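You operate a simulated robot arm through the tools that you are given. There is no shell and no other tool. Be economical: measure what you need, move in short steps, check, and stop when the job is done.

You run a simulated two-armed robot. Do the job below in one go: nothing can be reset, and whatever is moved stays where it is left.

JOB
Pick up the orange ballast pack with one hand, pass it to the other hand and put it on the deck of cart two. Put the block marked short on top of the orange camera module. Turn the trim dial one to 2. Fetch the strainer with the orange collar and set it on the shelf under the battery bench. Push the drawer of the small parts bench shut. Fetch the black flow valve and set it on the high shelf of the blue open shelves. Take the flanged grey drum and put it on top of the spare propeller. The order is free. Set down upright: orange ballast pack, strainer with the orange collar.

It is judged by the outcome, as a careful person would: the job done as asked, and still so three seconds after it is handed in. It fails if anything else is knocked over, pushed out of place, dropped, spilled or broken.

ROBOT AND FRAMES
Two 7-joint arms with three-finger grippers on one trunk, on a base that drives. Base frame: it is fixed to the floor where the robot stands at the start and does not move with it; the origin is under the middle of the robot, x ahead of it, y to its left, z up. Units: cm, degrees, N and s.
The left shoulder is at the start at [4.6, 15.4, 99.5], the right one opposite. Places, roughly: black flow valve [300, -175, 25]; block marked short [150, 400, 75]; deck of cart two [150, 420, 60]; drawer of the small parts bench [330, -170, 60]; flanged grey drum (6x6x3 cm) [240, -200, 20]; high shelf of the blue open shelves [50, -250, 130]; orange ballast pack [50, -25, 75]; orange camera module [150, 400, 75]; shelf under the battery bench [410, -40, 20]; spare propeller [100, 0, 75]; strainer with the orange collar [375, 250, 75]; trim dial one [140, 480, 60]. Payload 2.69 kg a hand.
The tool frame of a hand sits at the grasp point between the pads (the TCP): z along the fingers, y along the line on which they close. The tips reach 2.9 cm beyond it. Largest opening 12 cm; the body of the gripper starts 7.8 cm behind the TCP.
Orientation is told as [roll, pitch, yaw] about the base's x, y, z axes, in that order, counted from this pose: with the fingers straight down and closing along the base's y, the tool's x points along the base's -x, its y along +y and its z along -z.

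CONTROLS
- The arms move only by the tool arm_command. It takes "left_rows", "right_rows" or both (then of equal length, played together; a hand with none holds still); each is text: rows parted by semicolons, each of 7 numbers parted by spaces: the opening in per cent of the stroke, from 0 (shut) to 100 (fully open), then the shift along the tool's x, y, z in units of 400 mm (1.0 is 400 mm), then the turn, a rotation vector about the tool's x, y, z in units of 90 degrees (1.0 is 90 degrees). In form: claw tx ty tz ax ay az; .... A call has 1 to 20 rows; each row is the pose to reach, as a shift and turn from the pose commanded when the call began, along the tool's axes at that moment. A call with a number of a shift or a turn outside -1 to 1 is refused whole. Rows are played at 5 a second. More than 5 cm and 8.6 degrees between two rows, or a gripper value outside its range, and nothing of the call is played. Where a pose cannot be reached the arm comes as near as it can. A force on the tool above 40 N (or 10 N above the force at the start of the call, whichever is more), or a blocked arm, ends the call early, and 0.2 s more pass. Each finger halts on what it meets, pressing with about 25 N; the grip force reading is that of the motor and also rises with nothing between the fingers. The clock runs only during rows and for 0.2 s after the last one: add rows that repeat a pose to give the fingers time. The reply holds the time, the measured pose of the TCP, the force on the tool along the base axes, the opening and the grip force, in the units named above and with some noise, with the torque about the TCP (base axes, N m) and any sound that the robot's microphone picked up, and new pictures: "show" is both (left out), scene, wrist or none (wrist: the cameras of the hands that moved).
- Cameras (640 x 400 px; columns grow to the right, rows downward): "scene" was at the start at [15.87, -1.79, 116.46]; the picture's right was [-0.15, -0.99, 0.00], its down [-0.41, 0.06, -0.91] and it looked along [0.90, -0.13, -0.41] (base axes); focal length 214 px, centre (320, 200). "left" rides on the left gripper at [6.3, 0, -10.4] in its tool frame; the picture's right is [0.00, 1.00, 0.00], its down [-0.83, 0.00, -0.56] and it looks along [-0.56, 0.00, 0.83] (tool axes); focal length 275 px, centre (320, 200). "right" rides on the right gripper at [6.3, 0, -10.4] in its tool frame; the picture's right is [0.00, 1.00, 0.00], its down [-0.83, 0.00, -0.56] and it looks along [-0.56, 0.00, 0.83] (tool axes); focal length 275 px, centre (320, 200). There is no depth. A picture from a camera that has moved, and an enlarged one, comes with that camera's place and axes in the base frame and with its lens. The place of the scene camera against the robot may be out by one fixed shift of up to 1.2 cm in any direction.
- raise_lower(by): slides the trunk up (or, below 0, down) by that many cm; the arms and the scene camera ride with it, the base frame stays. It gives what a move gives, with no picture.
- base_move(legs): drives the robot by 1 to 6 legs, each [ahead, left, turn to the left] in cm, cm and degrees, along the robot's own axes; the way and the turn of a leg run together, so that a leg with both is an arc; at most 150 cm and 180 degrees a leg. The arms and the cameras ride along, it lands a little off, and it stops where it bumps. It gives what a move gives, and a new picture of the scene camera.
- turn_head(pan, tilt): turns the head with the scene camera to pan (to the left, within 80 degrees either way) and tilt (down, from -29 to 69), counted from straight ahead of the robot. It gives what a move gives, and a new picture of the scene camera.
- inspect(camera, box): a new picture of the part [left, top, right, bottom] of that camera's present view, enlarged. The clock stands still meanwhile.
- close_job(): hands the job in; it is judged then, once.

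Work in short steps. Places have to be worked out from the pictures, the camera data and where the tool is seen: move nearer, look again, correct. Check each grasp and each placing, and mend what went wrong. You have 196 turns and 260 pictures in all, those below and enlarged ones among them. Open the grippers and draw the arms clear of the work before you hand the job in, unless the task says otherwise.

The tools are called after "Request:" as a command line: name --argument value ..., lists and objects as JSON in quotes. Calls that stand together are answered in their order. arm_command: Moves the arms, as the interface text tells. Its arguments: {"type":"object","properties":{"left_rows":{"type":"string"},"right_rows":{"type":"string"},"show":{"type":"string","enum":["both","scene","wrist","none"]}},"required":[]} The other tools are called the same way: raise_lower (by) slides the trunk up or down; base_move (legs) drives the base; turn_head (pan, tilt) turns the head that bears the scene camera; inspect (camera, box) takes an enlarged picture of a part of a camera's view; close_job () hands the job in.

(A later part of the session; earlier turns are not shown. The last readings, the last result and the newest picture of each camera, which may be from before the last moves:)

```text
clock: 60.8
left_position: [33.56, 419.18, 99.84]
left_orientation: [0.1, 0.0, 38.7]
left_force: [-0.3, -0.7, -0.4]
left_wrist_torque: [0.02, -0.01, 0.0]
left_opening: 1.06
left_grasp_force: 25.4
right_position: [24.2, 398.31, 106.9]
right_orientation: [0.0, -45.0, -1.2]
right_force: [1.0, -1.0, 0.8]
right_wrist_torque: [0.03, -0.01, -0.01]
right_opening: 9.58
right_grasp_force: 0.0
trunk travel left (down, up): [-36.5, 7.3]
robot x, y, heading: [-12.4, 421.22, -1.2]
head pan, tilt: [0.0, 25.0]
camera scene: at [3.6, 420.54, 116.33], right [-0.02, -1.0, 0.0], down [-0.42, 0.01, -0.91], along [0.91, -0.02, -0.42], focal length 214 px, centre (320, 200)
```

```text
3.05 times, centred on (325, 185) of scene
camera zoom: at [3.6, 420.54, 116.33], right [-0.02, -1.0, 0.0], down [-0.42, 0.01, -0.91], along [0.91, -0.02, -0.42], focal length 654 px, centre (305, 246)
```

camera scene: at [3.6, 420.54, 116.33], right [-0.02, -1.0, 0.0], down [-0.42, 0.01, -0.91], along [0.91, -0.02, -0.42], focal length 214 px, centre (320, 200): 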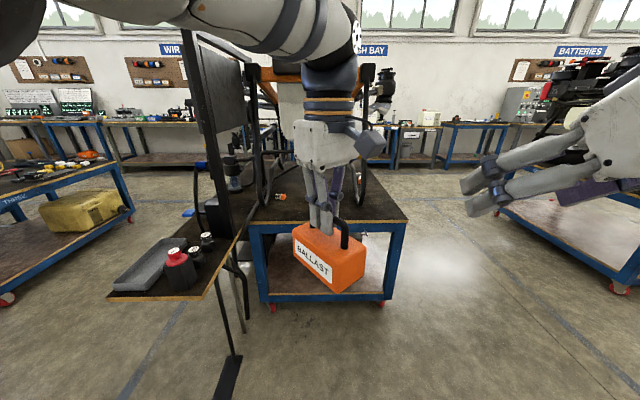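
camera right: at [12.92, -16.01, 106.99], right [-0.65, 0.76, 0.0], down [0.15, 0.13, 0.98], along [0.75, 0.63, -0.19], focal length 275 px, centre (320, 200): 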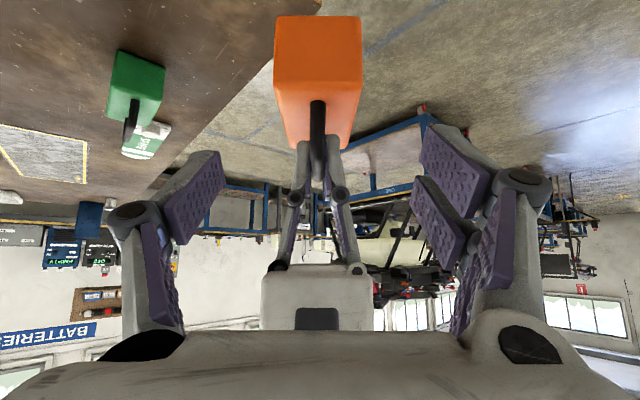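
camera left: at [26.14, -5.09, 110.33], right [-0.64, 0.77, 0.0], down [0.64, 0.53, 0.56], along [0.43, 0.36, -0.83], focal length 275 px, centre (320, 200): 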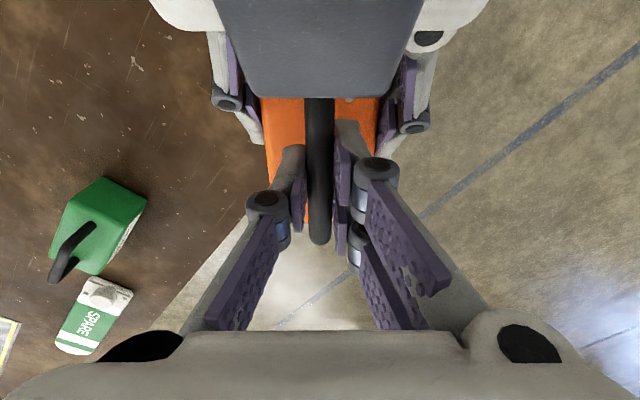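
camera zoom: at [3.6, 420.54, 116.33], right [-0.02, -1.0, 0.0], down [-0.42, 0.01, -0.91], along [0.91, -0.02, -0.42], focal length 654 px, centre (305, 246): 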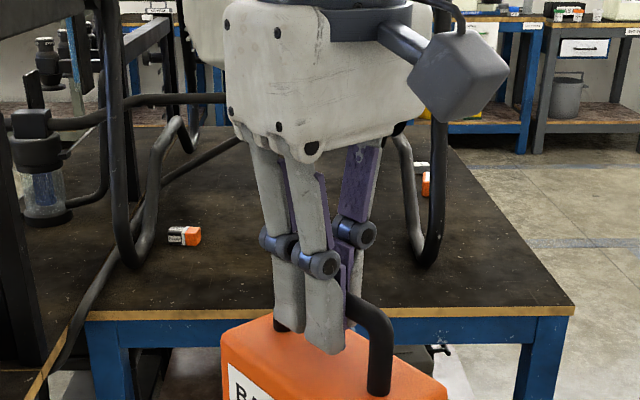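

Strip between deck front edge (x≈95) and drone legs (x≈115) is free. I'll place the pack at about [102.5, 403]. Drive there with the pack still high.

Request:
base_move --legs '[[0, -17, 1.2], [55, 0, 0]]'

Request:
turn_head --pan 0 --tilt 45

```text
clock: 65.6
left_position: [88.83, 403.36, 99.94]
left_orientation: [0.0, -0.1, 40.3]
left_force: [0.6, 0.1, -1.6]
left_wrist_torque: [0.01, 0.0, 0.01]
left_opening: 1.08
left_grasp_force: 25.1
right_position: [80.09, 382.23, 106.97]
right_orientation: [0.0, -45.0, 0.2]
right_force: [-0.4, -0.1, 0.3]
right_wrist_torque: [0.0, 0.02, 0.01]
right_opening: 9.62
right_grasp_force: 0.1
trunk travel left (down, up): [-36.5, 7.3]
robot x, y, heading: [42.9, 404.19, 0.0]
head pan, tilt: [0.0, 25.0]
camera scene: at [58.81, 403.97, 116.32], right [0.0, -1.0, 0.0], down [-0.42, 0.0, -0.91], along [0.91, 0.0, -0.42], focal length 214 px, centre (320, 200)
```

scene: 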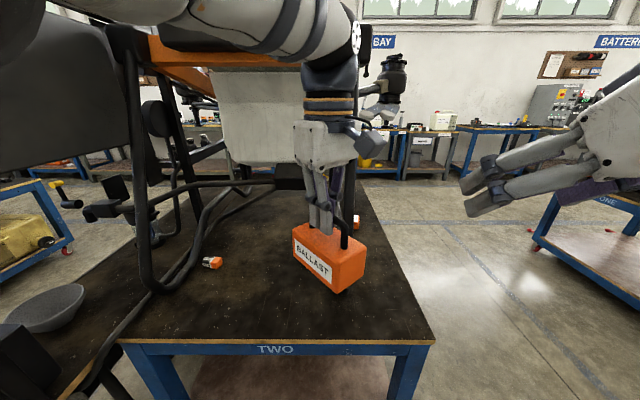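

```text
clock: 66.4
left_position: [88.77, 403.46, 99.76]
left_orientation: [0.0, 0.1, 40.4]
left_force: [-0.8, -0.4, -0.3]
left_wrist_torque: [0.02, 0.0, 0.04]
left_opening: 1.07
left_grasp_force: 24.7
right_position: [79.93, 382.26, 106.98]
right_orientation: [-0.1, -45.0, 0.2]
right_force: [-0.3, -0.2, -0.3]
right_wrist_torque: [0.04, 0.01, 0.01]
right_opening: 9.6
right_grasp_force: 0.1
trunk travel left (down, up): [-36.5, 7.3]
robot x, y, heading: [42.65, 404.04, 0.2]
head pan, tilt: [0.0, 45.0]
camera scene: at [58.15, 403.33, 114.23], right [-0.07, -1.0, 0.0], down [-0.62, 0.04, -0.78], along [0.78, -0.05, -0.62], focal length 214 px, centre (320, 200)
```

scene: 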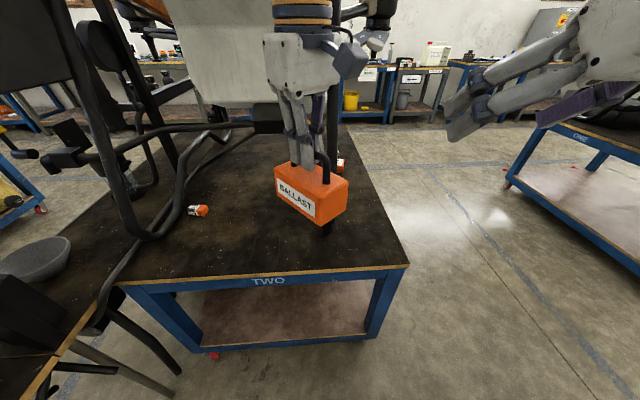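

The right drone leg ends near [110,397], so I'll turn the pack crosswise (yaw≈85°) to fit the front strip comfortably.

Request:
arm_command --left_rows "0 0 0 0 0 0 -0.09;0 0 0 0 0 0 -0.18;0 0 0 0 0 0 -0.27;0 0 0 0 0 0 -0.36;0 0 0 0 0 0 -0.45;0 0 0 0 0 0 -0.5;0 0 0 0 0 0 -0.5" --show "scene"

```text
clock: 68.0
left_position: [88.81, 403.47, 99.78]
left_orientation: [0.1, 0.0, 85.3]
left_force: [0.1, -0.6, 0.1]
left_wrist_torque: [0.01, 0.0, 0.0]
left_opening: 1.06
left_grasp_force: 24.5
right_position: [80.07, 382.27, 107.05]
right_orientation: [0.0, -45.0, 0.2]
right_force: [0.1, -0.3, 0.9]
right_wrist_torque: [0.03, -0.03, -0.04]
right_opening: 9.6
right_grasp_force: 0.0
trunk travel left (down, up): [-36.5, 7.3]
robot x, y, heading: [42.67, 404.25, 0.2]
head pan, tilt: [0.0, 45.0]
camera scene: at [58.08, 403.18, 114.11], right [-0.09, -1.0, 0.0], down [-0.63, 0.06, -0.77], along [0.77, -0.07, -0.63], focal length 214 px, centre (320, 200)
```

scene: 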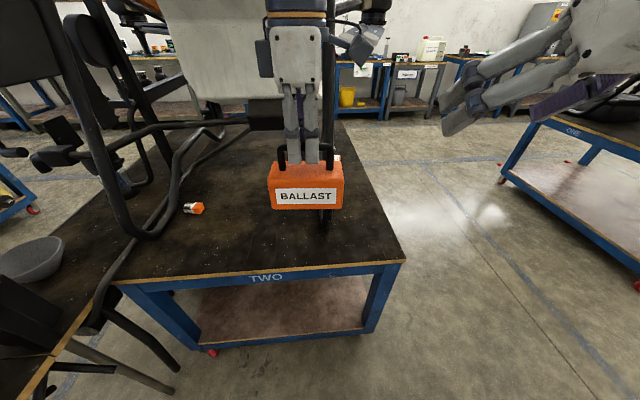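

Pack is crosswise. Advance 10 cm, shift left 3, and lower the trunk most of the way.

Request:
base_move --legs '[[10.5, 3, 0]]'

Request:
raise_lower --by -20

Request:
turn_head --pan 0 --tilt 40

```text
clock: 69.2
left_position: [99.27, 406.59, 99.77]
left_orientation: [0.2, 0.0, 85.1]
left_force: [-0.4, 0.5, -1.1]
left_wrist_torque: [0.0, 0.0, 0.01]
left_opening: 1.06
left_grasp_force: 24.6
right_position: [90.49, 385.21, 106.85]
right_orientation: [0.0, -45.0, 0.2]
right_force: [0.1, -0.3, -0.2]
right_wrist_torque: [-0.05, 0.04, -0.02]
right_opening: 9.62
right_grasp_force: 0.1
trunk travel left (down, up): [-36.5, 7.3]
robot x, y, heading: [52.93, 407.48, 0.2]
head pan, tilt: [0.0, 45.0]
camera scene: at [68.54, 406.25, 114.07], right [-0.09, -1.0, 0.0], down [-0.63, 0.06, -0.77], along [0.77, -0.07, -0.64], focal length 214 px, centre (320, 200)
```

scene: 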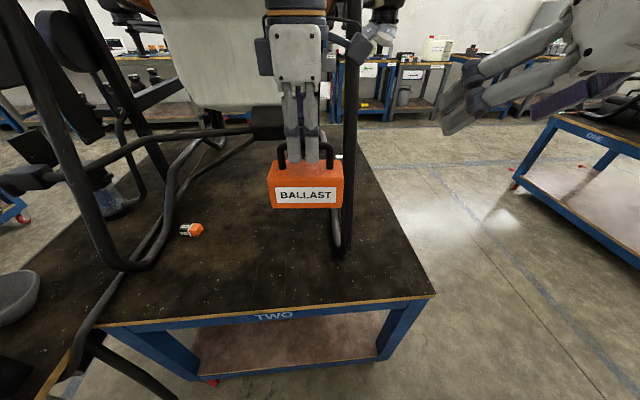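

```text
clock: 71.4
left_position: [99.18, 406.55, 79.93]
left_orientation: [-0.1, 0.0, 85.2]
left_force: [-0.8, -0.3, -0.4]
left_wrist_torque: [0.03, -0.04, -0.01]
left_opening: 1.08
left_grasp_force: 24.8
right_position: [90.41, 385.16, 87.06]
right_orientation: [0.1, -44.9, 0.2]
right_force: [1.3, -0.2, -0.1]
right_wrist_torque: [-0.03, 0.0, 0.03]
right_opening: 9.58
right_grasp_force: 0.0
trunk travel left (down, up): [-16.5, 27.3]
robot x, y, heading: [53.36, 407.66, 0.4]
head pan, tilt: [0.0, 45.0]
```

```text
clock: 72.0
left_position: [99.13, 406.48, 79.85]
left_orientation: [0.0, 0.0, 85.1]
left_force: [0.2, 0.5, -0.1]
left_wrist_torque: [0.0, 0.05, 0.02]
left_opening: 1.07
left_grasp_force: 25.4
right_position: [90.4, 385.15, 87.03]
right_orientation: [0.0, -45.0, 0.2]
right_force: [-0.2, 1.0, 0.4]
right_wrist_torque: [-0.03, 0.01, 0.0]
right_opening: 9.6
right_grasp_force: 0.1
trunk travel left (down, up): [-16.5, 27.3]
robot x, y, heading: [53.3, 407.32, 0.1]
head pan, tilt: [0.0, 40.0]
camera scene: at [74.46, 407.02, 93.07], right [0.0, -1.0, 0.0], down [-0.64, 0.0, -0.77], along [0.77, 0.0, -0.64], focal length 214 px, centre (320, 200)
```

scene: 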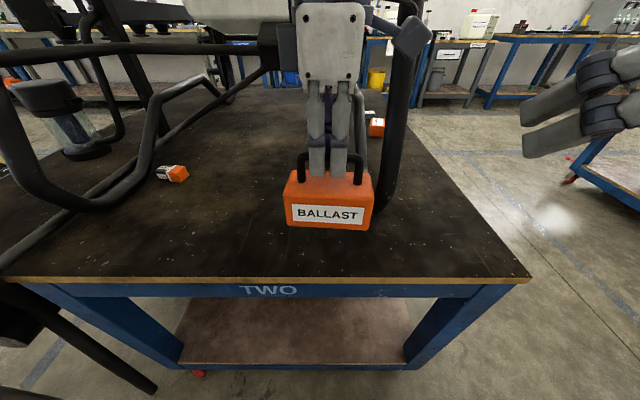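

Front edge x≈93, legs at ≈109; pack spans 96–102.5. Nudge 2 cm ahead, lower 6 more, then check.

Request:
base_move --legs '[[2, 0, 0]]'

Request:
raise_lower --by -6

Request:
inspect --camera "scene" --box '[220, 100, 460, 250]'

```text
clock: 72.8
left_position: [101.02, 406.57, 79.87]
left_orientation: [0.1, 0.0, 85.1]
left_force: [0.0, -0.9, -1.0]
left_wrist_torque: [0.04, 0.02, 0.0]
left_opening: 1.07
left_grasp_force: 25.0
right_position: [92.47, 385.22, 87.03]
right_orientation: [0.0, -45.0, 0.1]
right_force: [0.3, 0.2, 0.4]
right_wrist_torque: [0.05, -0.02, -0.02]
right_opening: 9.59
right_grasp_force: 0.1
trunk travel left (down, up): [-16.5, 27.3]
robot x, y, heading: [55.38, 407.73, 0.2]
head pan, tilt: [0.0, 40.0]
camera scene: at [76.48, 407.02, 93.06], right [0.0, -1.0, 0.0], down [-0.64, 0.0, -0.77], along [0.77, 0.0, -0.64], focal length 214 px, centre (320, 200)
```

scene: 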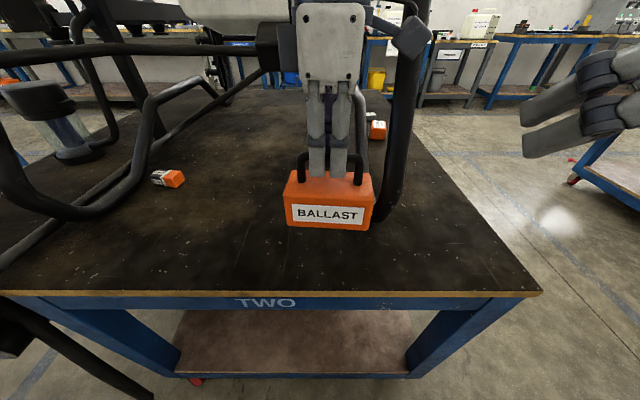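

```text
clock: 73.8
left_position: [101.15, 406.51, 73.79]
left_orientation: [0.0, -0.1, 85.2]
left_force: [2.3, 0.1, 1.0]
left_wrist_torque: [-0.4, 0.01, 0.15]
left_opening: 1.04
left_grasp_force: 24.9
right_position: [92.45, 385.29, 80.92]
right_orientation: [-0.1, -45.0, 0.1]
right_force: [-0.1, -0.4, -0.2]
right_wrist_torque: [-0.05, -0.01, -0.03]
right_opening: 9.6
right_grasp_force: 0.1
trunk travel left (down, up): [-10.5, 33.3]
robot x, y, heading: [55.27, 407.26, 0.1]
head pan, tilt: [0.0, 40.0]
```

```text
2.67 times, centred on (340, 175) of scene
camera zoom: at [78.78, 407.03, 86.06], right [0.0, -1.0, 0.0], down [-0.64, 0.0, -0.77], along [0.77, 0.0, -0.64], focal length 572 px, centre (267, 267)
```

zoom: 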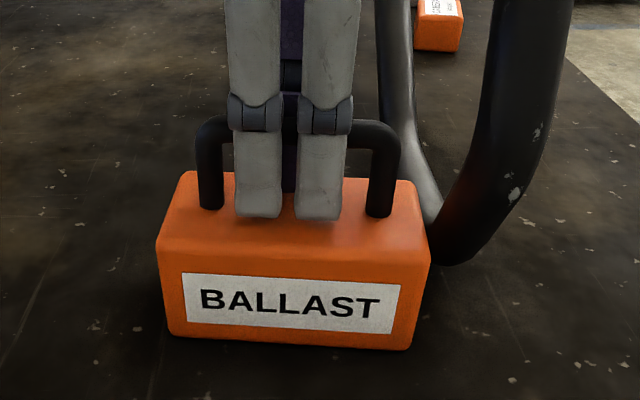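

Slight contact readings; bottom is at z≈64, so probably touching the deck. Lower by tiny arm steps and read force.

Request:
arm_command --left_rows "0 0 0 0.005 0 0 0;0 0 0 0.01 0 0 0;0 0 0 0.01 0 0 0" --show "both"

```text
clock: 74.6
left_position: [101.16, 406.43, 73.55]
left_orientation: [0.0, 0.2, 85.1]
left_force: [6.9, -3.5, 17.2]
left_wrist_torque: [-0.01, 0.07, 0.06]
left_opening: 1.04
left_grasp_force: 24.4
right_position: [92.36, 385.25, 80.99]
right_orientation: [-0.1, -45.0, 0.0]
right_force: [-0.2, -0.7, 0.7]
right_wrist_torque: [-0.02, -0.01, -0.02]
right_opening: 9.61
right_grasp_force: 0.1
trunk travel left (down, up): [-10.5, 33.3]
robot x, y, heading: [54.92, 407.02, 0.1]
head pan, tilt: [0.0, 40.0]
camera scene: at [78.72, 407.0, 86.09], right [0.0, -1.0, 0.0], down [-0.64, 0.0, -0.77], along [0.77, 0.0, -0.64], focal length 214 px, centre (320, 200)
camera left: at [100.49, 400.24, 83.96], right [-1.0, 0.09, 0.0], down [0.07, 0.83, 0.56], along [0.05, 0.55, -0.83], focal length 275 px, centre (320, 200)
```

scene: 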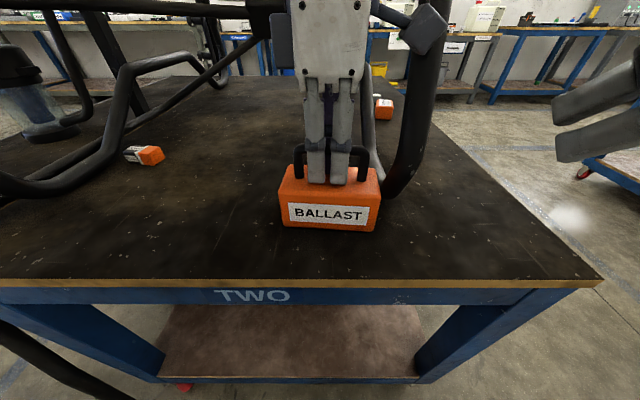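
left: 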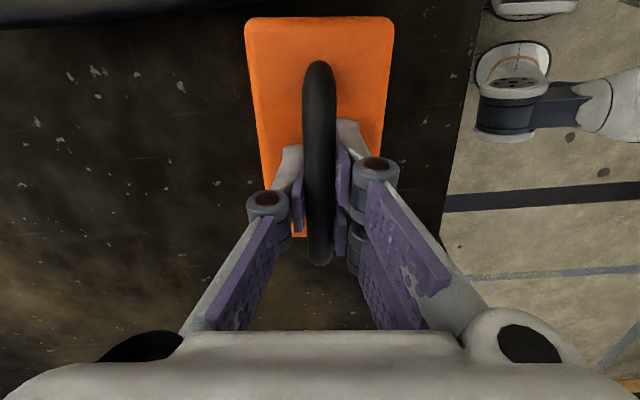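

Deck contact confirmed (17 N, deck z≈64). Release and raise.

Request:
arm_command --left_rows "0 0 0 -0.005 0 0 0;15 0 0 -0.005 0 0 0;35 0 0 -0.005 0 0 0;35 0 0 -0.005 0 0 0;35 0 0 -0.05 0 0 0;35 0 0 -0.15 0 0 0;35 0 0 -0.15 0 0 0" --show "scene"

```text
clock: 76.2
left_position: [101.1, 406.51, 79.81]
left_orientation: [0.0, 0.0, 85.1]
left_force: [0.7, -0.3, 0.2]
left_wrist_torque: [-0.01, -0.01, 0.02]
left_opening: 4.19
left_grasp_force: 0.0
right_position: [92.34, 385.24, 80.96]
right_orientation: [0.0, -45.0, 0.2]
right_force: [0.6, -0.2, 0.2]
right_wrist_torque: [0.01, 0.03, 0.02]
right_opening: 9.6
right_grasp_force: 0.1
trunk travel left (down, up): [-10.5, 33.3]
robot x, y, heading: [55.29, 407.2, 0.2]
head pan, tilt: [0.0, 40.0]
camera scene: at [78.75, 407.03, 86.08], right [0.0, -1.0, 0.0], down [-0.64, 0.0, -0.77], along [0.77, 0.0, -0.64], focal length 214 px, centre (320, 200)
```

scene: 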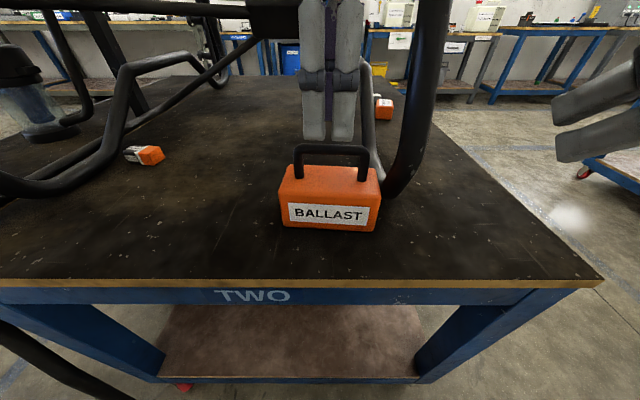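

Ballast pack stands on the deck. Now inspect the two orange objects on the deck.

Request:
inspect --camera "scene" --box '[110, 130, 180, 175]'

Request:
inspect --camera "scene" --box '[355, 80, 425, 125]'

```text
8.89 times, centred on (145, 152) of scene
camera zoom: at [78.75, 407.03, 86.08], right [0.0, -1.0, 0.0], down [-0.64, 0.0, -0.77], along [0.77, 0.0, -0.64], focal length 1906 px, centre (1876, 622)
```

zoom: 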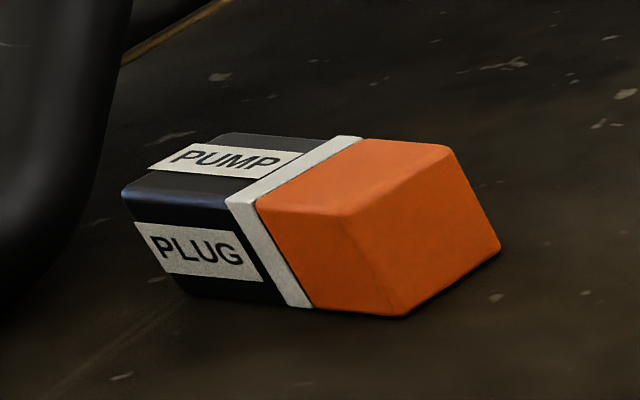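

```text
8.89 times, centred on (390, 102) of scene
camera zoom: at [78.75, 407.03, 86.08], right [0.0, -1.0, 0.0], down [-0.64, 0.0, -0.77], along [0.77, 0.0, -0.64], focal length 1906 px, centre (-302, 1067)
```

zoom: 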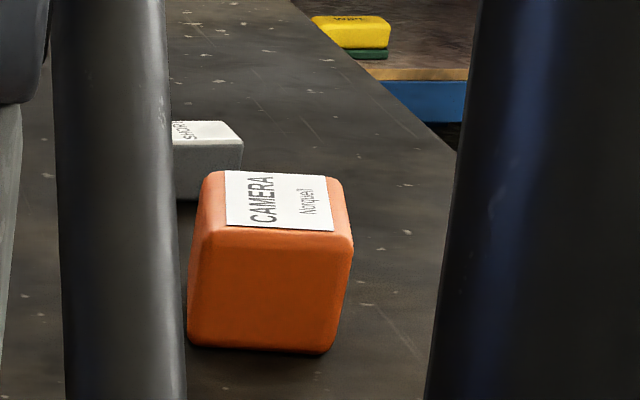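

The CAMERA module is at ≈[143,388] and SHORT block ≈[160,387], near the deck's right edge. I'll go round to the cart's right side, facing +y.

Request:
raise_lower --by 24

Request:
base_move --legs '[[-40, 0, 0], [0, -95, 0], [0, 0, 90], [0, -135, 0]]'

Request:
turn_head --pan 0 --tilt 35

```text
clock: 78.7
left_position: [101.17, 406.41, 103.42]
left_orientation: [0.0, 0.0, 85.2]
left_force: [-0.1, -0.5, 0.0]
left_wrist_torque: [0.01, -0.01, 0.01]
left_opening: 4.2
left_grasp_force: 0.1
right_position: [92.32, 385.08, 104.97]
right_orientation: [0.1, -45.0, 0.2]
right_force: [0.2, 0.4, 0.8]
right_wrist_torque: [0.01, -0.02, 0.02]
right_opening: 9.62
right_grasp_force: 0.1
trunk travel left (down, up): [-34.5, 9.3]
robot x, y, heading: [55.46, 407.15, -0.0]
head pan, tilt: [0.0, 40.0]
```

```text
clock: 102.4
left_position: [149.37, 363.4, 103.55]
left_orientation: [0.1, 0.1, 176.9]
left_force: [0.3, -0.1, 0.5]
left_wrist_torque: [-0.01, 0.01, 0.02]
left_opening: 4.21
left_grasp_force: 0.2
right_position: [170.88, 355.29, 105.06]
right_orientation: [-0.1, -44.9, 92.0]
right_force: [-0.1, -1.0, -0.7]
right_wrist_torque: [0.0, 0.03, -0.03]
right_opening: 9.58
right_grasp_force: 0.1
trunk travel left (down, up): [-34.5, 9.3]
robot x, y, heading: [149.33, 317.31, 92.1]
head pan, tilt: [0.0, 40.0]
camera scene: at [149.06, 333.38, 111.67], right [1.0, 0.03, 0.0], down [0.02, -0.64, -0.77], along [-0.03, 0.77, -0.64], focal length 214 px, centre (320, 200)
```

scene: 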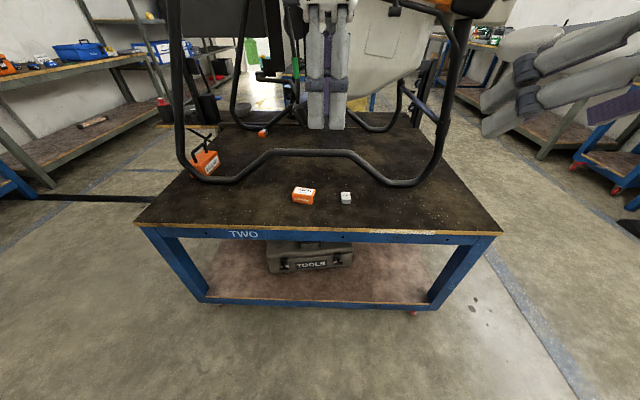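

```text
clock: 103.0
left_position: [149.21, 363.37, 103.48]
left_orientation: [0.0, 0.0, 176.9]
left_force: [0.5, 0.8, 0.3]
left_wrist_torque: [-0.01, 0.0, -0.03]
left_opening: 4.17
left_grasp_force: 0.0
right_position: [170.91, 355.38, 104.92]
right_orientation: [-0.1, -45.0, 91.9]
right_force: [-0.1, -0.1, -0.5]
right_wrist_torque: [-0.02, -0.01, 0.02]
right_opening: 9.58
right_grasp_force: 0.1
trunk travel left (down, up): [-34.5, 9.3]
robot x, y, heading: [149.92, 317.4, 91.9]
head pan, tilt: [0.0, 35.0]
camera scene: at [149.04, 333.69, 112.43], right [1.0, 0.03, 0.0], down [0.02, -0.57, -0.82], along [-0.03, 0.82, -0.57], focal length 214 px, centre (320, 200)
```

scene: 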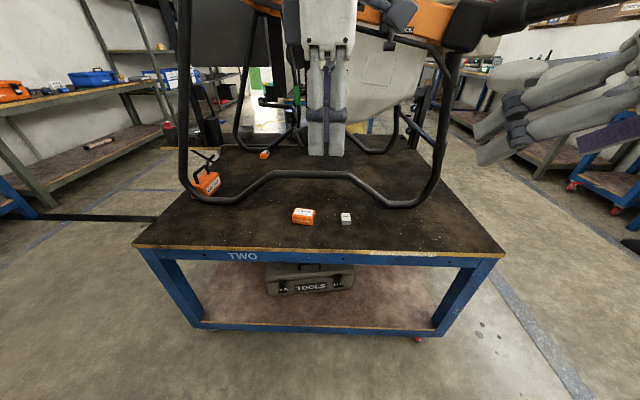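

Both pieces sit in the free strip in front of the skid. I'll tuck the left arm back and bring the right hand to tool-down in front, then approach.

Request:
arm_command --left_rows "35 -0.023 0.05 0 0 0 0.0858;35 -0.045 0.1 0 0 0 0.1716;35 -0.068 0.15 0 0 0 0.2574;35 -0.09 0.2 0 0 0 0.3432;35 -0.113 0.25 0 0 0 0.429;35 -0.136 0.3 0 0 0 0.515;35 -0.16 0.35 0 0 0 0.6;35 -0.18 0.4 0 0 0 0.686;35 -0.2 0.45 0 0 0 0.772;35 -0.23 0.5 0 0 0 0.858;35 -0.25 0.55 0 0 0 0.944;35 -0.25 0.55 0 0 0 0.944;35 -0.25 0.55 0 0 0 0.944;35 -0.25 0.55 0 0 0 0.944;35 -0.25 0.55 0 0 0 0.944;35 -0.25 0.55 0 0 0 0.944" --right_rows "80 0 0 0 0 0 0;80 0 0 0 0 0 0;80 0 0 0 0 0 0;80 0 0 0 0 0 0;80 0 0 0 0 0 0;80 -0.004 0.03 0.004 0 0.0455 0;80 -0.008 0.06 0.008 0 0.091 0;80 -0.013 0.09 0.013 0 0.136 0;80 -0.017 0.12 0.017 0 0.182 0;80 -0.021 0.15 0.021 0 0.227 0;80 -0.025 0.18 0.025 0 0.273 0;80 -0.03 0.21 0.03 0 0.318 0;80 -0.034 0.24 0.034 0 0.364 0;80 -0.038 0.27 0.038 0 0.41 0;80 -0.042 0.3 0.042 0 0.455 0;80 -0.046 0.325 0.046 0 0.5 0" --show "both"

```text
clock: 106.5
left_position: [138.34, 341.84, 103.59]
left_orientation: [0.0, 0.0, 92.0]
left_force: [-0.5, 0.1, -0.4]
left_wrist_torque: [0.0, 0.0, 0.0]
left_opening: 4.18
left_grasp_force: 0.1
right_position: [157.61, 357.41, 105.07]
right_orientation: [0.0, 0.0, 92.0]
right_force: [-0.3, -0.4, -0.5]
right_wrist_torque: [0.0, -0.01, 0.0]
right_opening: 9.58
right_grasp_force: 0.0
trunk travel left (down, up): [-34.5, 9.3]
robot x, y, heading: [149.63, 317.1, 92.1]
head pan, tilt: [0.0, 35.0]
camera scene: at [149.07, 333.7, 112.42], right [1.0, 0.03, 0.0], down [0.02, -0.57, -0.82], along [-0.02, 0.82, -0.57], focal length 214 px, centre (320, 200)
camera right: at [157.9, 351.17, 115.44], right [-1.0, -0.04, 0.0], down [-0.03, 0.83, 0.56], along [-0.02, 0.56, -0.83], focal length 275 px, centre (320, 200)
camera left: at [138.31, 335.59, 114.09], right [-1.0, -0.03, 0.0], down [-0.02, 0.83, 0.56], along [-0.02, 0.56, -0.83], focal length 275 px, centre (320, 200)
```

scene: 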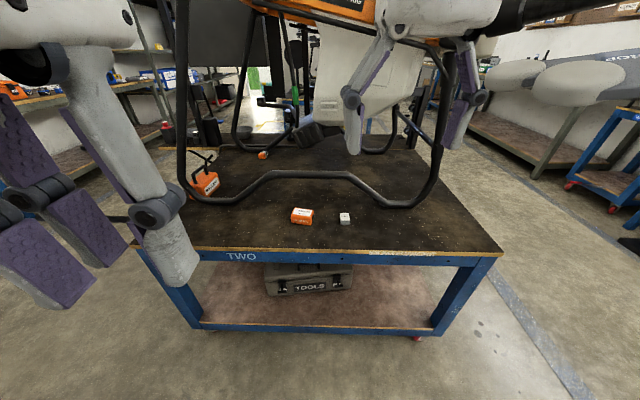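
right: 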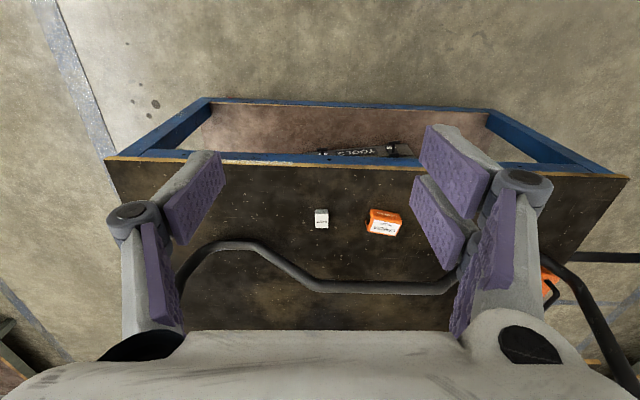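
left: 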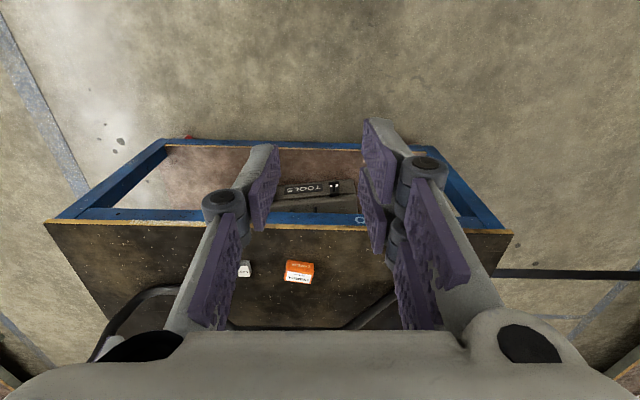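

Block ≈[156.5,388.8], module ≈[142,390]. Drive ahead 31 cm and lower the trunk 20 cm.

Request:
base_move --legs '[[31, 0, 0]]'

Request:
raise_lower --by -20

Request:
arm_command --right_rows "60 0 0 0 0 0 0" --show "wrist"

```text
clock: 108.5
left_position: [136.78, 372.44, 103.68]
left_orientation: [0.0, 0.0, 92.5]
left_force: [0.1, -0.2, -0.7]
left_wrist_torque: [-0.03, 0.0, -0.01]
left_opening: 4.18
left_grasp_force: 0.0
right_position: [156.23, 388.19, 105.05]
right_orientation: [0.1, 0.0, 92.4]
right_force: [0.1, 0.6, 0.7]
right_wrist_torque: [-0.03, 0.0, 0.02]
right_opening: 9.6
right_grasp_force: 0.1
trunk travel left (down, up): [-34.5, 9.3]
robot x, y, heading: [148.52, 348.31, 92.2]
head pan, tilt: [0.0, 35.0]
camera scene: at [147.78, 364.45, 112.42], right [1.0, 0.04, 0.0], down [0.02, -0.57, -0.82], along [-0.03, 0.82, -0.57], focal length 214 px, centre (320, 200)
```

scene: 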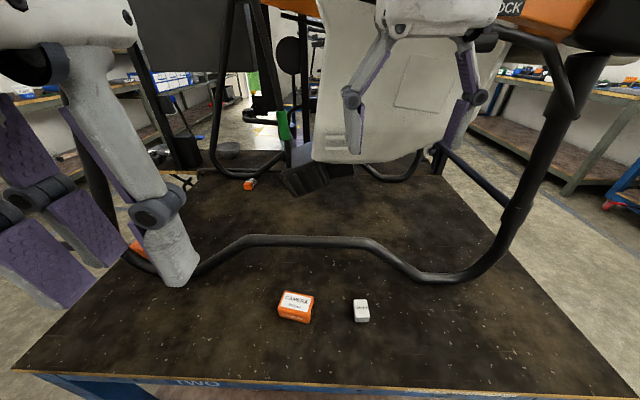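

```text
clock: 109.8
left_position: [136.76, 372.88, 91.36]
left_orientation: [-0.2, 0.7, 93.4]
left_force: [-1.1, 5.6, -4.3]
left_wrist_torque: [-0.55, -0.04, 0.16]
left_opening: 4.21
left_grasp_force: 0.0
right_position: [156.17, 388.01, 92.98]
right_orientation: [0.1, -0.1, 92.8]
right_force: [0.1, -0.2, 0.1]
right_wrist_torque: [-0.03, 0.0, 0.03]
right_opening: 9.6
right_grasp_force: 0.1
trunk travel left (down, up): [-22.3, 21.4]
robot x, y, heading: [148.42, 348.09, 92.3]
head pan, tilt: [0.0, 35.0]
stopped: the force on the tool passed its limit at 51 N (the readings are from after the stop); the commanded pose is now the measured one
```

```text
clock: 110.2
left_position: [136.76, 372.93, 91.49]
left_orientation: [-0.3, 0.5, 93.5]
left_force: [-4.4, 9.6, -3.1]
left_wrist_torque: [-1.17, -0.43, 0.24]
left_opening: 4.2
left_grasp_force: 0.0
right_position: [156.01, 388.05, 93.05]
right_orientation: [0.3, 0.0, 92.6]
right_force: [0.1, 0.8, -1.0]
right_wrist_torque: [-0.03, 0.0, 0.01]
right_opening: 7.2
right_grasp_force: 0.1
trunk travel left (down, up): [-22.3, 21.4]
robot x, y, heading: [148.93, 347.84, 92.6]
head pan, tilt: [0.0, 35.0]
camera right: at [156.48, 381.8, 103.45], right [-1.0, -0.05, 0.0], down [-0.04, 0.83, 0.56], along [-0.03, 0.56, -0.83], focal length 275 px, centre (320, 200)
```

right: 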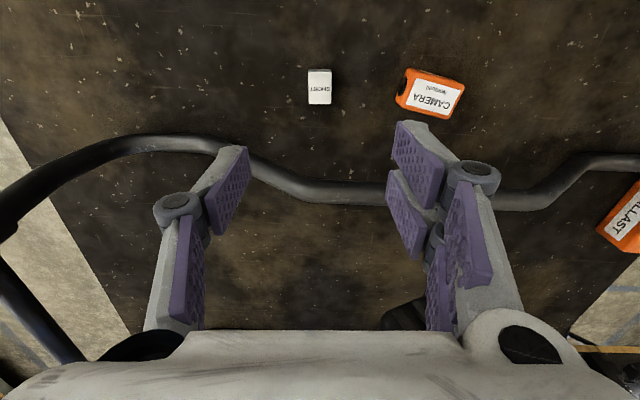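

The left hand met something while lowering. Raise back up 3 cm and look.

Request:
raise_lower --by 4

Request:
turn_head --pan 35 --tilt 40

Request:
arm_command --left_rows "35 0 0 0 0 0 0" --show "wrist"

```text
clock: 111.1
left_position: [136.67, 373.18, 95.42]
left_orientation: [-0.3, 0.7, 93.4]
left_force: [0.3, 0.1, 0.4]
left_wrist_torque: [0.0, 0.0, -0.02]
left_opening: 4.2
left_grasp_force: 0.1
right_position: [156.24, 388.39, 96.84]
right_orientation: [0.2, 0.1, 92.6]
right_force: [-0.1, -0.9, 0.8]
right_wrist_torque: [0.01, 0.01, 0.04]
right_opening: 7.2
right_grasp_force: 0.2
trunk travel left (down, up): [-26.3, 17.4]
robot x, y, heading: [148.88, 347.98, 92.7]
head pan, tilt: [0.0, 35.0]
```

```text
clock: 112.1
left_position: [136.62, 373.12, 95.51]
left_orientation: [-0.3, 0.7, 93.5]
left_force: [-0.1, 0.6, -0.5]
left_wrist_torque: [0.0, -0.03, -0.02]
left_opening: 4.2
left_grasp_force: 0.0
right_position: [156.28, 388.44, 96.81]
right_orientation: [0.2, 0.0, 92.4]
right_force: [1.2, 0.6, -0.1]
right_wrist_torque: [-0.01, 0.01, 0.03]
right_opening: 7.21
right_grasp_force: 0.1
trunk travel left (down, up): [-26.3, 17.4]
robot x, y, heading: [148.6, 347.95, 92.6]
head pan, tilt: [35.0, 40.0]
camera scene: at [147.55, 366.66, 103.94], right [1.0, 0.05, 0.0], down [0.03, -0.58, -0.81], along [-0.04, 0.81, -0.58], focal length 214 px, centre (320, 200)
```

scene: 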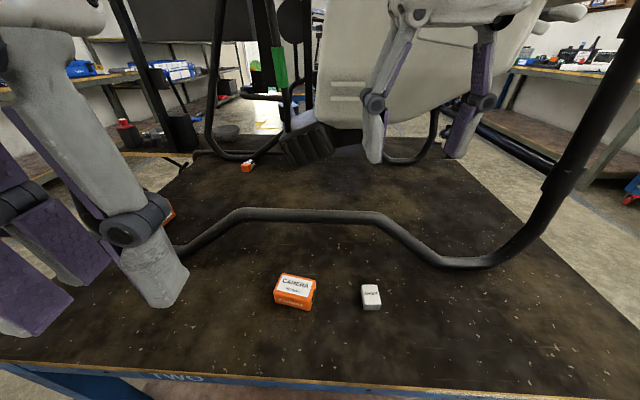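

```text
clock: 112.5
left_position: [136.58, 373.08, 95.44]
left_orientation: [-0.3, 0.7, 93.5]
left_force: [-0.4, -0.7, -0.4]
left_wrist_torque: [-0.04, 0.04, 0.03]
left_opening: 4.19
left_grasp_force: 0.0
right_position: [156.2, 388.38, 96.84]
right_orientation: [0.2, 0.0, 92.5]
right_force: [0.4, 0.1, 0.5]
right_wrist_torque: [0.01, 0.0, 0.01]
right_opening: 7.19
right_grasp_force: 0.0
trunk travel left (down, up): [-26.3, 17.4]
robot x, y, heading: [148.43, 347.94, 92.3]
head pan, tilt: [35.0, 40.0]
camera left: at [136.94, 366.95, 105.96], right [-1.0, -0.06, -0.01], down [-0.05, 0.84, 0.55], along [-0.03, 0.55, -0.84], focal length 275 px, centre (320, 200)
```

left: 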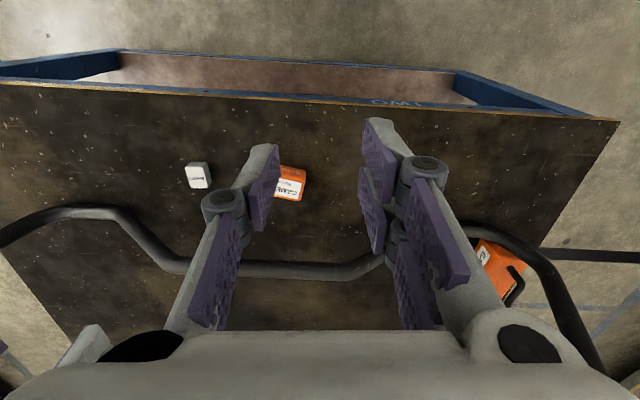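

The contact was the left gripper's camera against the robot's own head. Move the left hand outward 16 cm.

Request:
arm_command --left_rows "35 0 0.1 0.02 0 0 0;35 0 0.2 0.04 0 0 0;35 0 0.3 0.06 0 0 0;35 0 0.4 0.08 0 0 0;35 0 0.4 0.08 0 0 0" --show "none"

Request:
turn_head --pan 0 --tilt 40

Request:
raise_lower --by -14

Request:
arm_command --right_rows "60 0 0 0 0 0 0" --show "both"

```text
clock: 113.7
left_position: [121.91, 372.31, 91.19]
left_orientation: [-0.2, 0.7, 93.4]
left_force: [0.6, 0.2, -0.2]
left_wrist_torque: [-0.03, 0.01, -0.02]
left_opening: 4.21
left_grasp_force: 0.0
left hand out of reach, approached as far as the arm can: row 4, 5
right_position: [156.28, 388.36, 96.97]
right_orientation: [0.2, 0.0, 92.5]
right_force: [-0.2, 0.0, 0.2]
right_wrist_torque: [0.02, -0.01, 0.02]
right_opening: 7.21
right_grasp_force: 0.0
trunk travel left (down, up): [-26.3, 17.4]
robot x, y, heading: [148.71, 347.85, 92.3]
head pan, tilt: [35.0, 40.0]
```

```text
clock: 114.7
left_position: [121.89, 372.29, 91.33]
left_orientation: [-0.2, 0.6, 93.4]
left_force: [-0.5, -0.6, 0.2]
left_wrist_torque: [0.05, -0.01, -0.03]
left_opening: 4.2
left_grasp_force: 0.1
right_position: [156.17, 388.35, 96.96]
right_orientation: [0.3, 0.0, 92.5]
right_force: [-0.6, 0.1, -0.3]
right_wrist_torque: [-0.01, 0.02, 0.03]
right_opening: 7.2
right_grasp_force: 0.1
trunk travel left (down, up): [-26.3, 17.4]
robot x, y, heading: [148.57, 348.07, 92.1]
head pan, tilt: [0.0, 40.0]
camera scene: at [147.65, 366.38, 103.27], right [1.0, 0.04, 0.0], down [0.03, -0.64, -0.77], along [-0.03, 0.77, -0.64], focal length 214 px, centre (320, 200)
```

scene: 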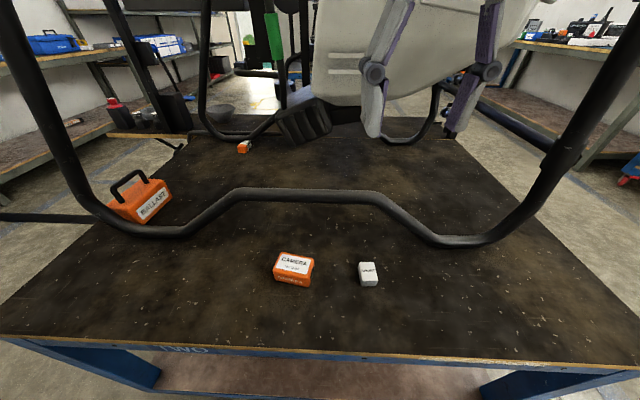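

```text
clock: 116.4
left_position: [121.89, 374.89, 74.26]
left_orientation: [-0.1, 7.4, 93.4]
left_force: [-0.2, 0.4, -0.7]
left_wrist_torque: [0.01, 0.05, -0.03]
left_opening: 4.2
left_grasp_force: 0.0
right_position: [156.18, 388.3, 83.05]
right_orientation: [0.2, 0.0, 92.5]
right_force: [0.9, 0.5, -0.9]
right_wrist_torque: [0.02, -0.02, -0.03]
right_opening: 7.2
right_grasp_force: 0.0
trunk travel left (down, up): [-12.3, 31.4]
robot x, y, heading: [148.61, 348.02, 92.5]
head pan, tilt: [0.0, 40.0]
```

```text
clock: 116.8
left_position: [121.82, 375.0, 74.25]
left_orientation: [-0.3, 7.3, 93.4]
left_force: [0.6, 0.4, -1.1]
left_wrist_torque: [0.02, 0.03, 0.0]
left_opening: 4.19
left_grasp_force: 0.1
right_position: [156.25, 388.31, 83.01]
right_orientation: [0.1, 0.0, 92.5]
right_force: [0.2, -0.7, 0.1]
right_wrist_torque: [0.0, -0.03, 0.0]
right_opening: 7.19
right_grasp_force: 0.0
trunk travel left (down, up): [-12.3, 31.4]
robot x, y, heading: [148.37, 348.28, 92.4]
head pan, tilt: [0.0, 40.0]
camera scene: at [147.47, 370.75, 88.33], right [1.0, 0.04, 0.0], down [0.03, -0.64, -0.77], along [-0.03, 0.77, -0.64], focal length 214 px, centre (320, 200)
camera right: at [156.52, 382.09, 93.37], right [-1.0, -0.05, 0.0], down [-0.04, 0.83, 0.56], along [-0.03, 0.55, -0.83], focal length 275 px, centre (320, 200)
```

scene: 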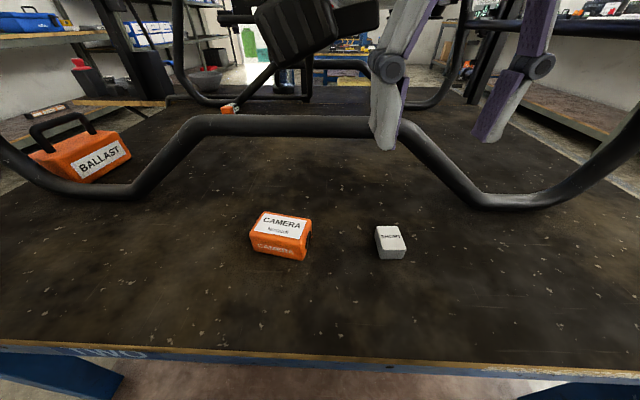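
right: 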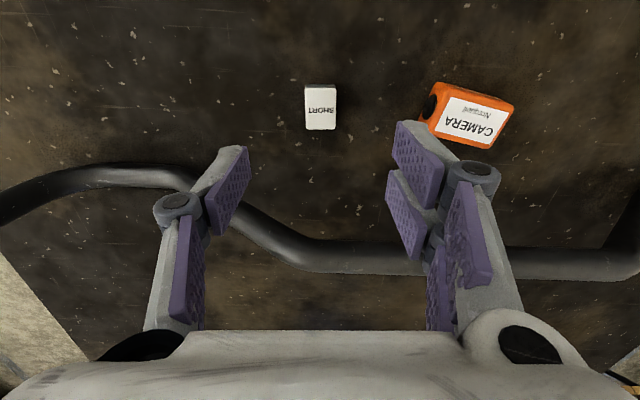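

Block is centred laterally, ~1.2 cm ahead of the TCP. Descend to just above deck (z≈67.4), then check.

Request:
arm_command --right_rows "60 -0.015 0 0.1 0 0 0;60 -0.03 0 0.2 0 0 0;60 -0.03 0 0.3 0 0 0;60 -0.03 0 0.36 0 0 0;60 -0.03 0 0.39 0 0 0;60 -0.03 0 0.39 0 0 0" --show "both"

```text
clock: 118.2
left_position: [121.86, 375.01, 74.34]
left_orientation: [-0.3, 7.4, 93.4]
left_force: [-0.2, 0.7, 0.5]
left_wrist_torque: [-0.02, -0.03, -0.01]
left_opening: 4.19
left_grasp_force: 0.0
right_position: [156.02, 389.53, 67.41]
right_orientation: [0.1, 0.0, 92.5]
right_force: [-0.8, 1.1, -0.4]
right_wrist_torque: [0.01, 0.0, -0.03]
right_opening: 7.23
right_grasp_force: 0.0
trunk travel left (down, up): [-12.3, 31.4]
robot x, y, heading: [148.73, 347.83, 92.1]
head pan, tilt: [0.0, 40.0]
camera scene: at [147.48, 370.75, 88.32], right [1.0, 0.04, 0.0], down [0.03, -0.64, -0.77], along [-0.03, 0.77, -0.64], focal length 214 px, centre (320, 200)
camera right: at [156.36, 383.35, 77.9], right [-1.0, -0.05, 0.0], down [-0.04, 0.83, 0.56], along [-0.03, 0.55, -0.83], focal length 275 px, centre (320, 200)
```

scene: 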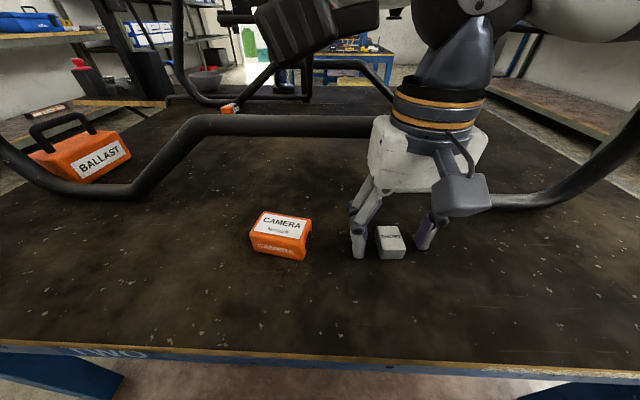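
right: 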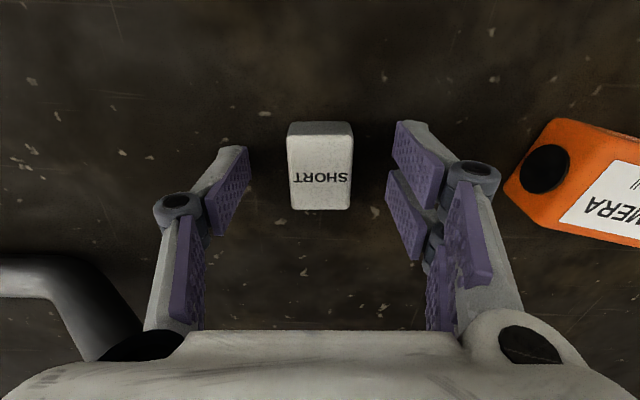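

Block is centred between the fingers. Close and lift 6 cm.

Request:
arm_command --right_rows "20 0 0 0 0 0 0;0 0 0 0 0 0 0;0 0 0 0 0 0 0;0 0 0 0 0 0 0;0 0 0 -0.08 0 0 0;0 0 0 -0.18 0 0 0;0 0 0 -0.18 0 0 0" --show "both"

```text
clock: 119.8
left_position: [121.89, 374.96, 74.31]
left_orientation: [-0.2, 7.4, 93.4]
left_force: [0.5, -0.4, 0.6]
left_wrist_torque: [0.0, 0.02, 0.02]
left_opening: 4.19
left_grasp_force: 0.1
right_position: [155.93, 389.35, 74.43]
right_orientation: [0.3, 0.0, 92.4]
right_force: [0.5, -0.3, -0.6]
right_wrist_torque: [0.0, 0.03, 0.01]
right_opening: 2.94
right_grasp_force: 25.1
trunk travel left (down, up): [-12.3, 31.4]
robot x, y, heading: [148.55, 348.32, 92.4]
head pan, tilt: [0.0, 40.0]
camera scene: at [147.47, 370.75, 88.32], right [1.0, 0.04, 0.0], down [0.03, -0.64, -0.77], along [-0.03, 0.77, -0.64], focal length 214 px, centre (320, 200)
camera right: at [156.23, 383.24, 84.87], right [-1.0, -0.05, 0.0], down [-0.04, 0.83, 0.56], along [-0.03, 0.55, -0.83], focal length 275 px, centre (320, 200)
```

scene: 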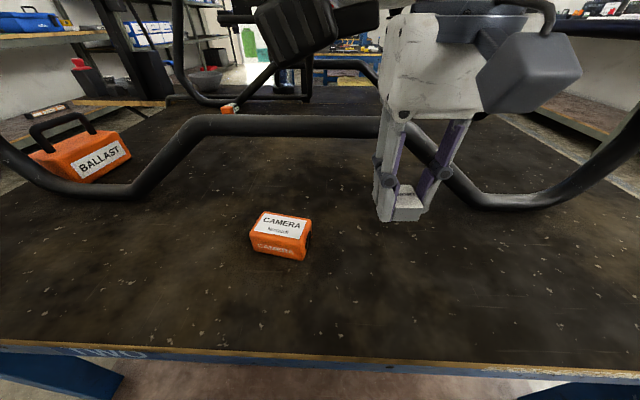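
right: 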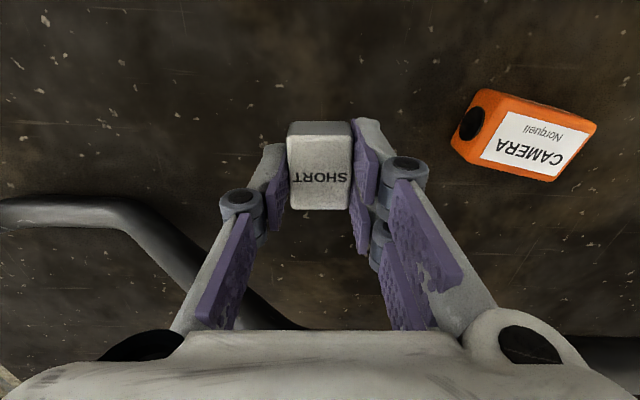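

Block held. Move it over the camera module at z≈80 and look.

Request:
arm_command --right_rows "0 0 0.05 -0.1 0 0 0;0 -0.005 0.15 -0.14 0 0 0;0 -0.01 0.25 -0.14 0 0 0;0 -0.015 0.34 -0.14 0 0 0;0 -0.015 0.34 -0.14 0 0 0" --show "both"

```text
clock: 121.0
left_position: [121.77, 375.0, 74.2]
left_orientation: [-0.2, 7.3, 93.4]
left_force: [-0.5, 0.7, -0.3]
left_wrist_torque: [-0.03, -0.02, -0.02]
left_opening: 4.18
left_grasp_force: 0.1
right_position: [142.57, 389.5, 80.37]
right_orientation: [0.2, 0.0, 92.5]
right_force: [0.2, -1.2, -1.2]
right_wrist_torque: [0.02, 0.0, 0.0]
right_opening: 2.97
right_grasp_force: 25.2
trunk travel left (down, up): [-12.3, 31.4]
robot x, y, heading: [148.61, 348.02, 92.6]
head pan, tilt: [0.0, 40.0]
camera scene: at [147.47, 370.75, 88.32], right [1.0, 0.04, 0.0], down [0.03, -0.64, -0.77], along [-0.03, 0.77, -0.64], focal length 214 px, centre (320, 200)
camera right: at [142.94, 383.2, 90.71], right [-1.0, -0.05, 0.0], down [-0.04, 0.83, 0.56], along [-0.03, 0.55, -0.83], focal length 275 px, centre (320, 200)
```

scene: 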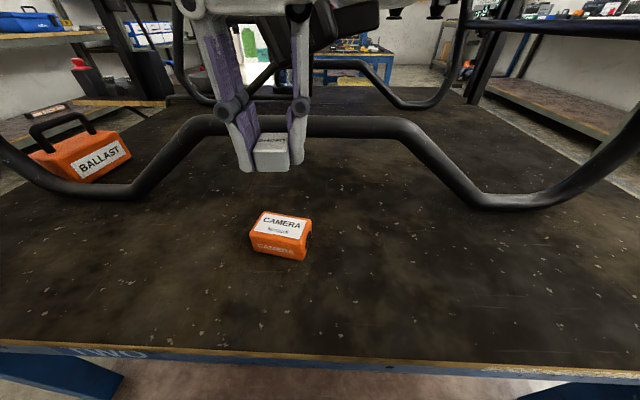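
right: 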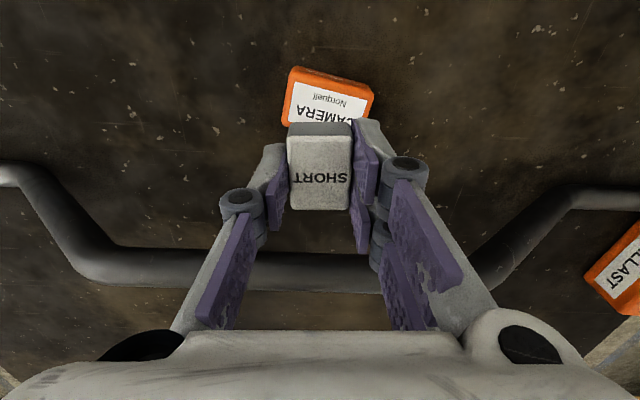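

Aligned within ~0.5 cm. Shift 0.5 left, descend to just above expected contact (TCP ≈72).

Request:
arm_command --right_rows "0 0 0.014 0.08 0 0 0;0 0 0.014 0.16 0 0 0;0 0 0.014 0.2 0 0 0;0 0 0.014 0.2 0 0 0" --show "both"

Request:
inspect --camera "scene" --box '[210, 170, 340, 280]'

```text
clock: 122.0
left_position: [121.91, 374.95, 74.29]
left_orientation: [-0.2, 7.4, 93.5]
left_force: [0.3, 0.6, 0.2]
left_wrist_torque: [-0.02, -0.02, -0.02]
left_opening: 4.2
left_grasp_force: 0.1
right_position: [142.0, 389.45, 72.18]
right_orientation: [0.2, 0.0, 92.5]
right_force: [-0.6, 0.5, -0.7]
right_wrist_torque: [0.0, 0.01, 0.02]
right_opening: 2.95
right_grasp_force: 24.9
trunk travel left (down, up): [-12.3, 31.4]
robot x, y, heading: [148.76, 347.97, 92.4]
head pan, tilt: [0.0, 40.0]
camera scene: at [147.47, 370.75, 88.32], right [1.0, 0.04, 0.0], down [0.03, -0.64, -0.77], along [-0.03, 0.77, -0.64], focal length 214 px, centre (320, 200)
camera right: at [142.32, 383.21, 82.62], right [-1.0, -0.05, 0.0], down [-0.04, 0.83, 0.56], along [-0.03, 0.55, -0.83], focal length 275 px, centre (320, 200)
```

scene: 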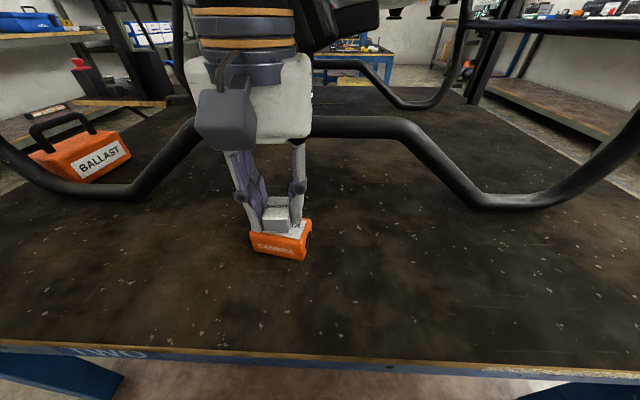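
right: 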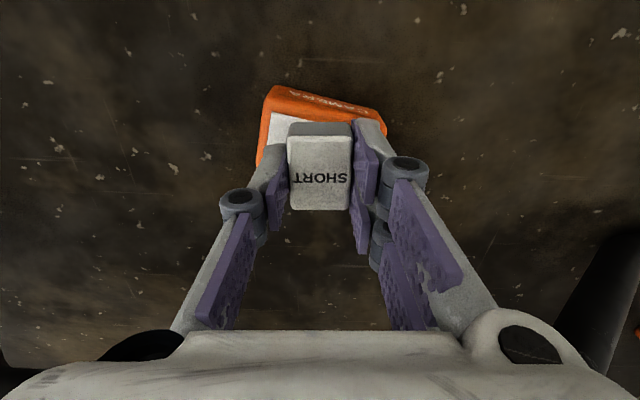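

```text
3.64 times, centred on (275, 225) of scene
camera zoom: at [147.47, 370.75, 88.32], right [1.0, 0.04, 0.0], down [0.03, -0.64, -0.77], along [-0.03, 0.77, -0.64], focal length 780 px, centre (484, 109)
```

zoom: 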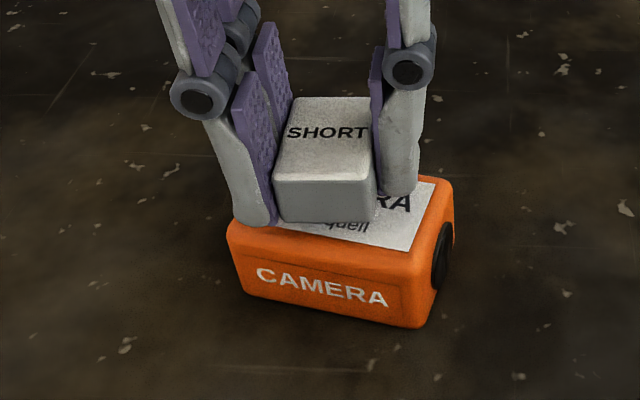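

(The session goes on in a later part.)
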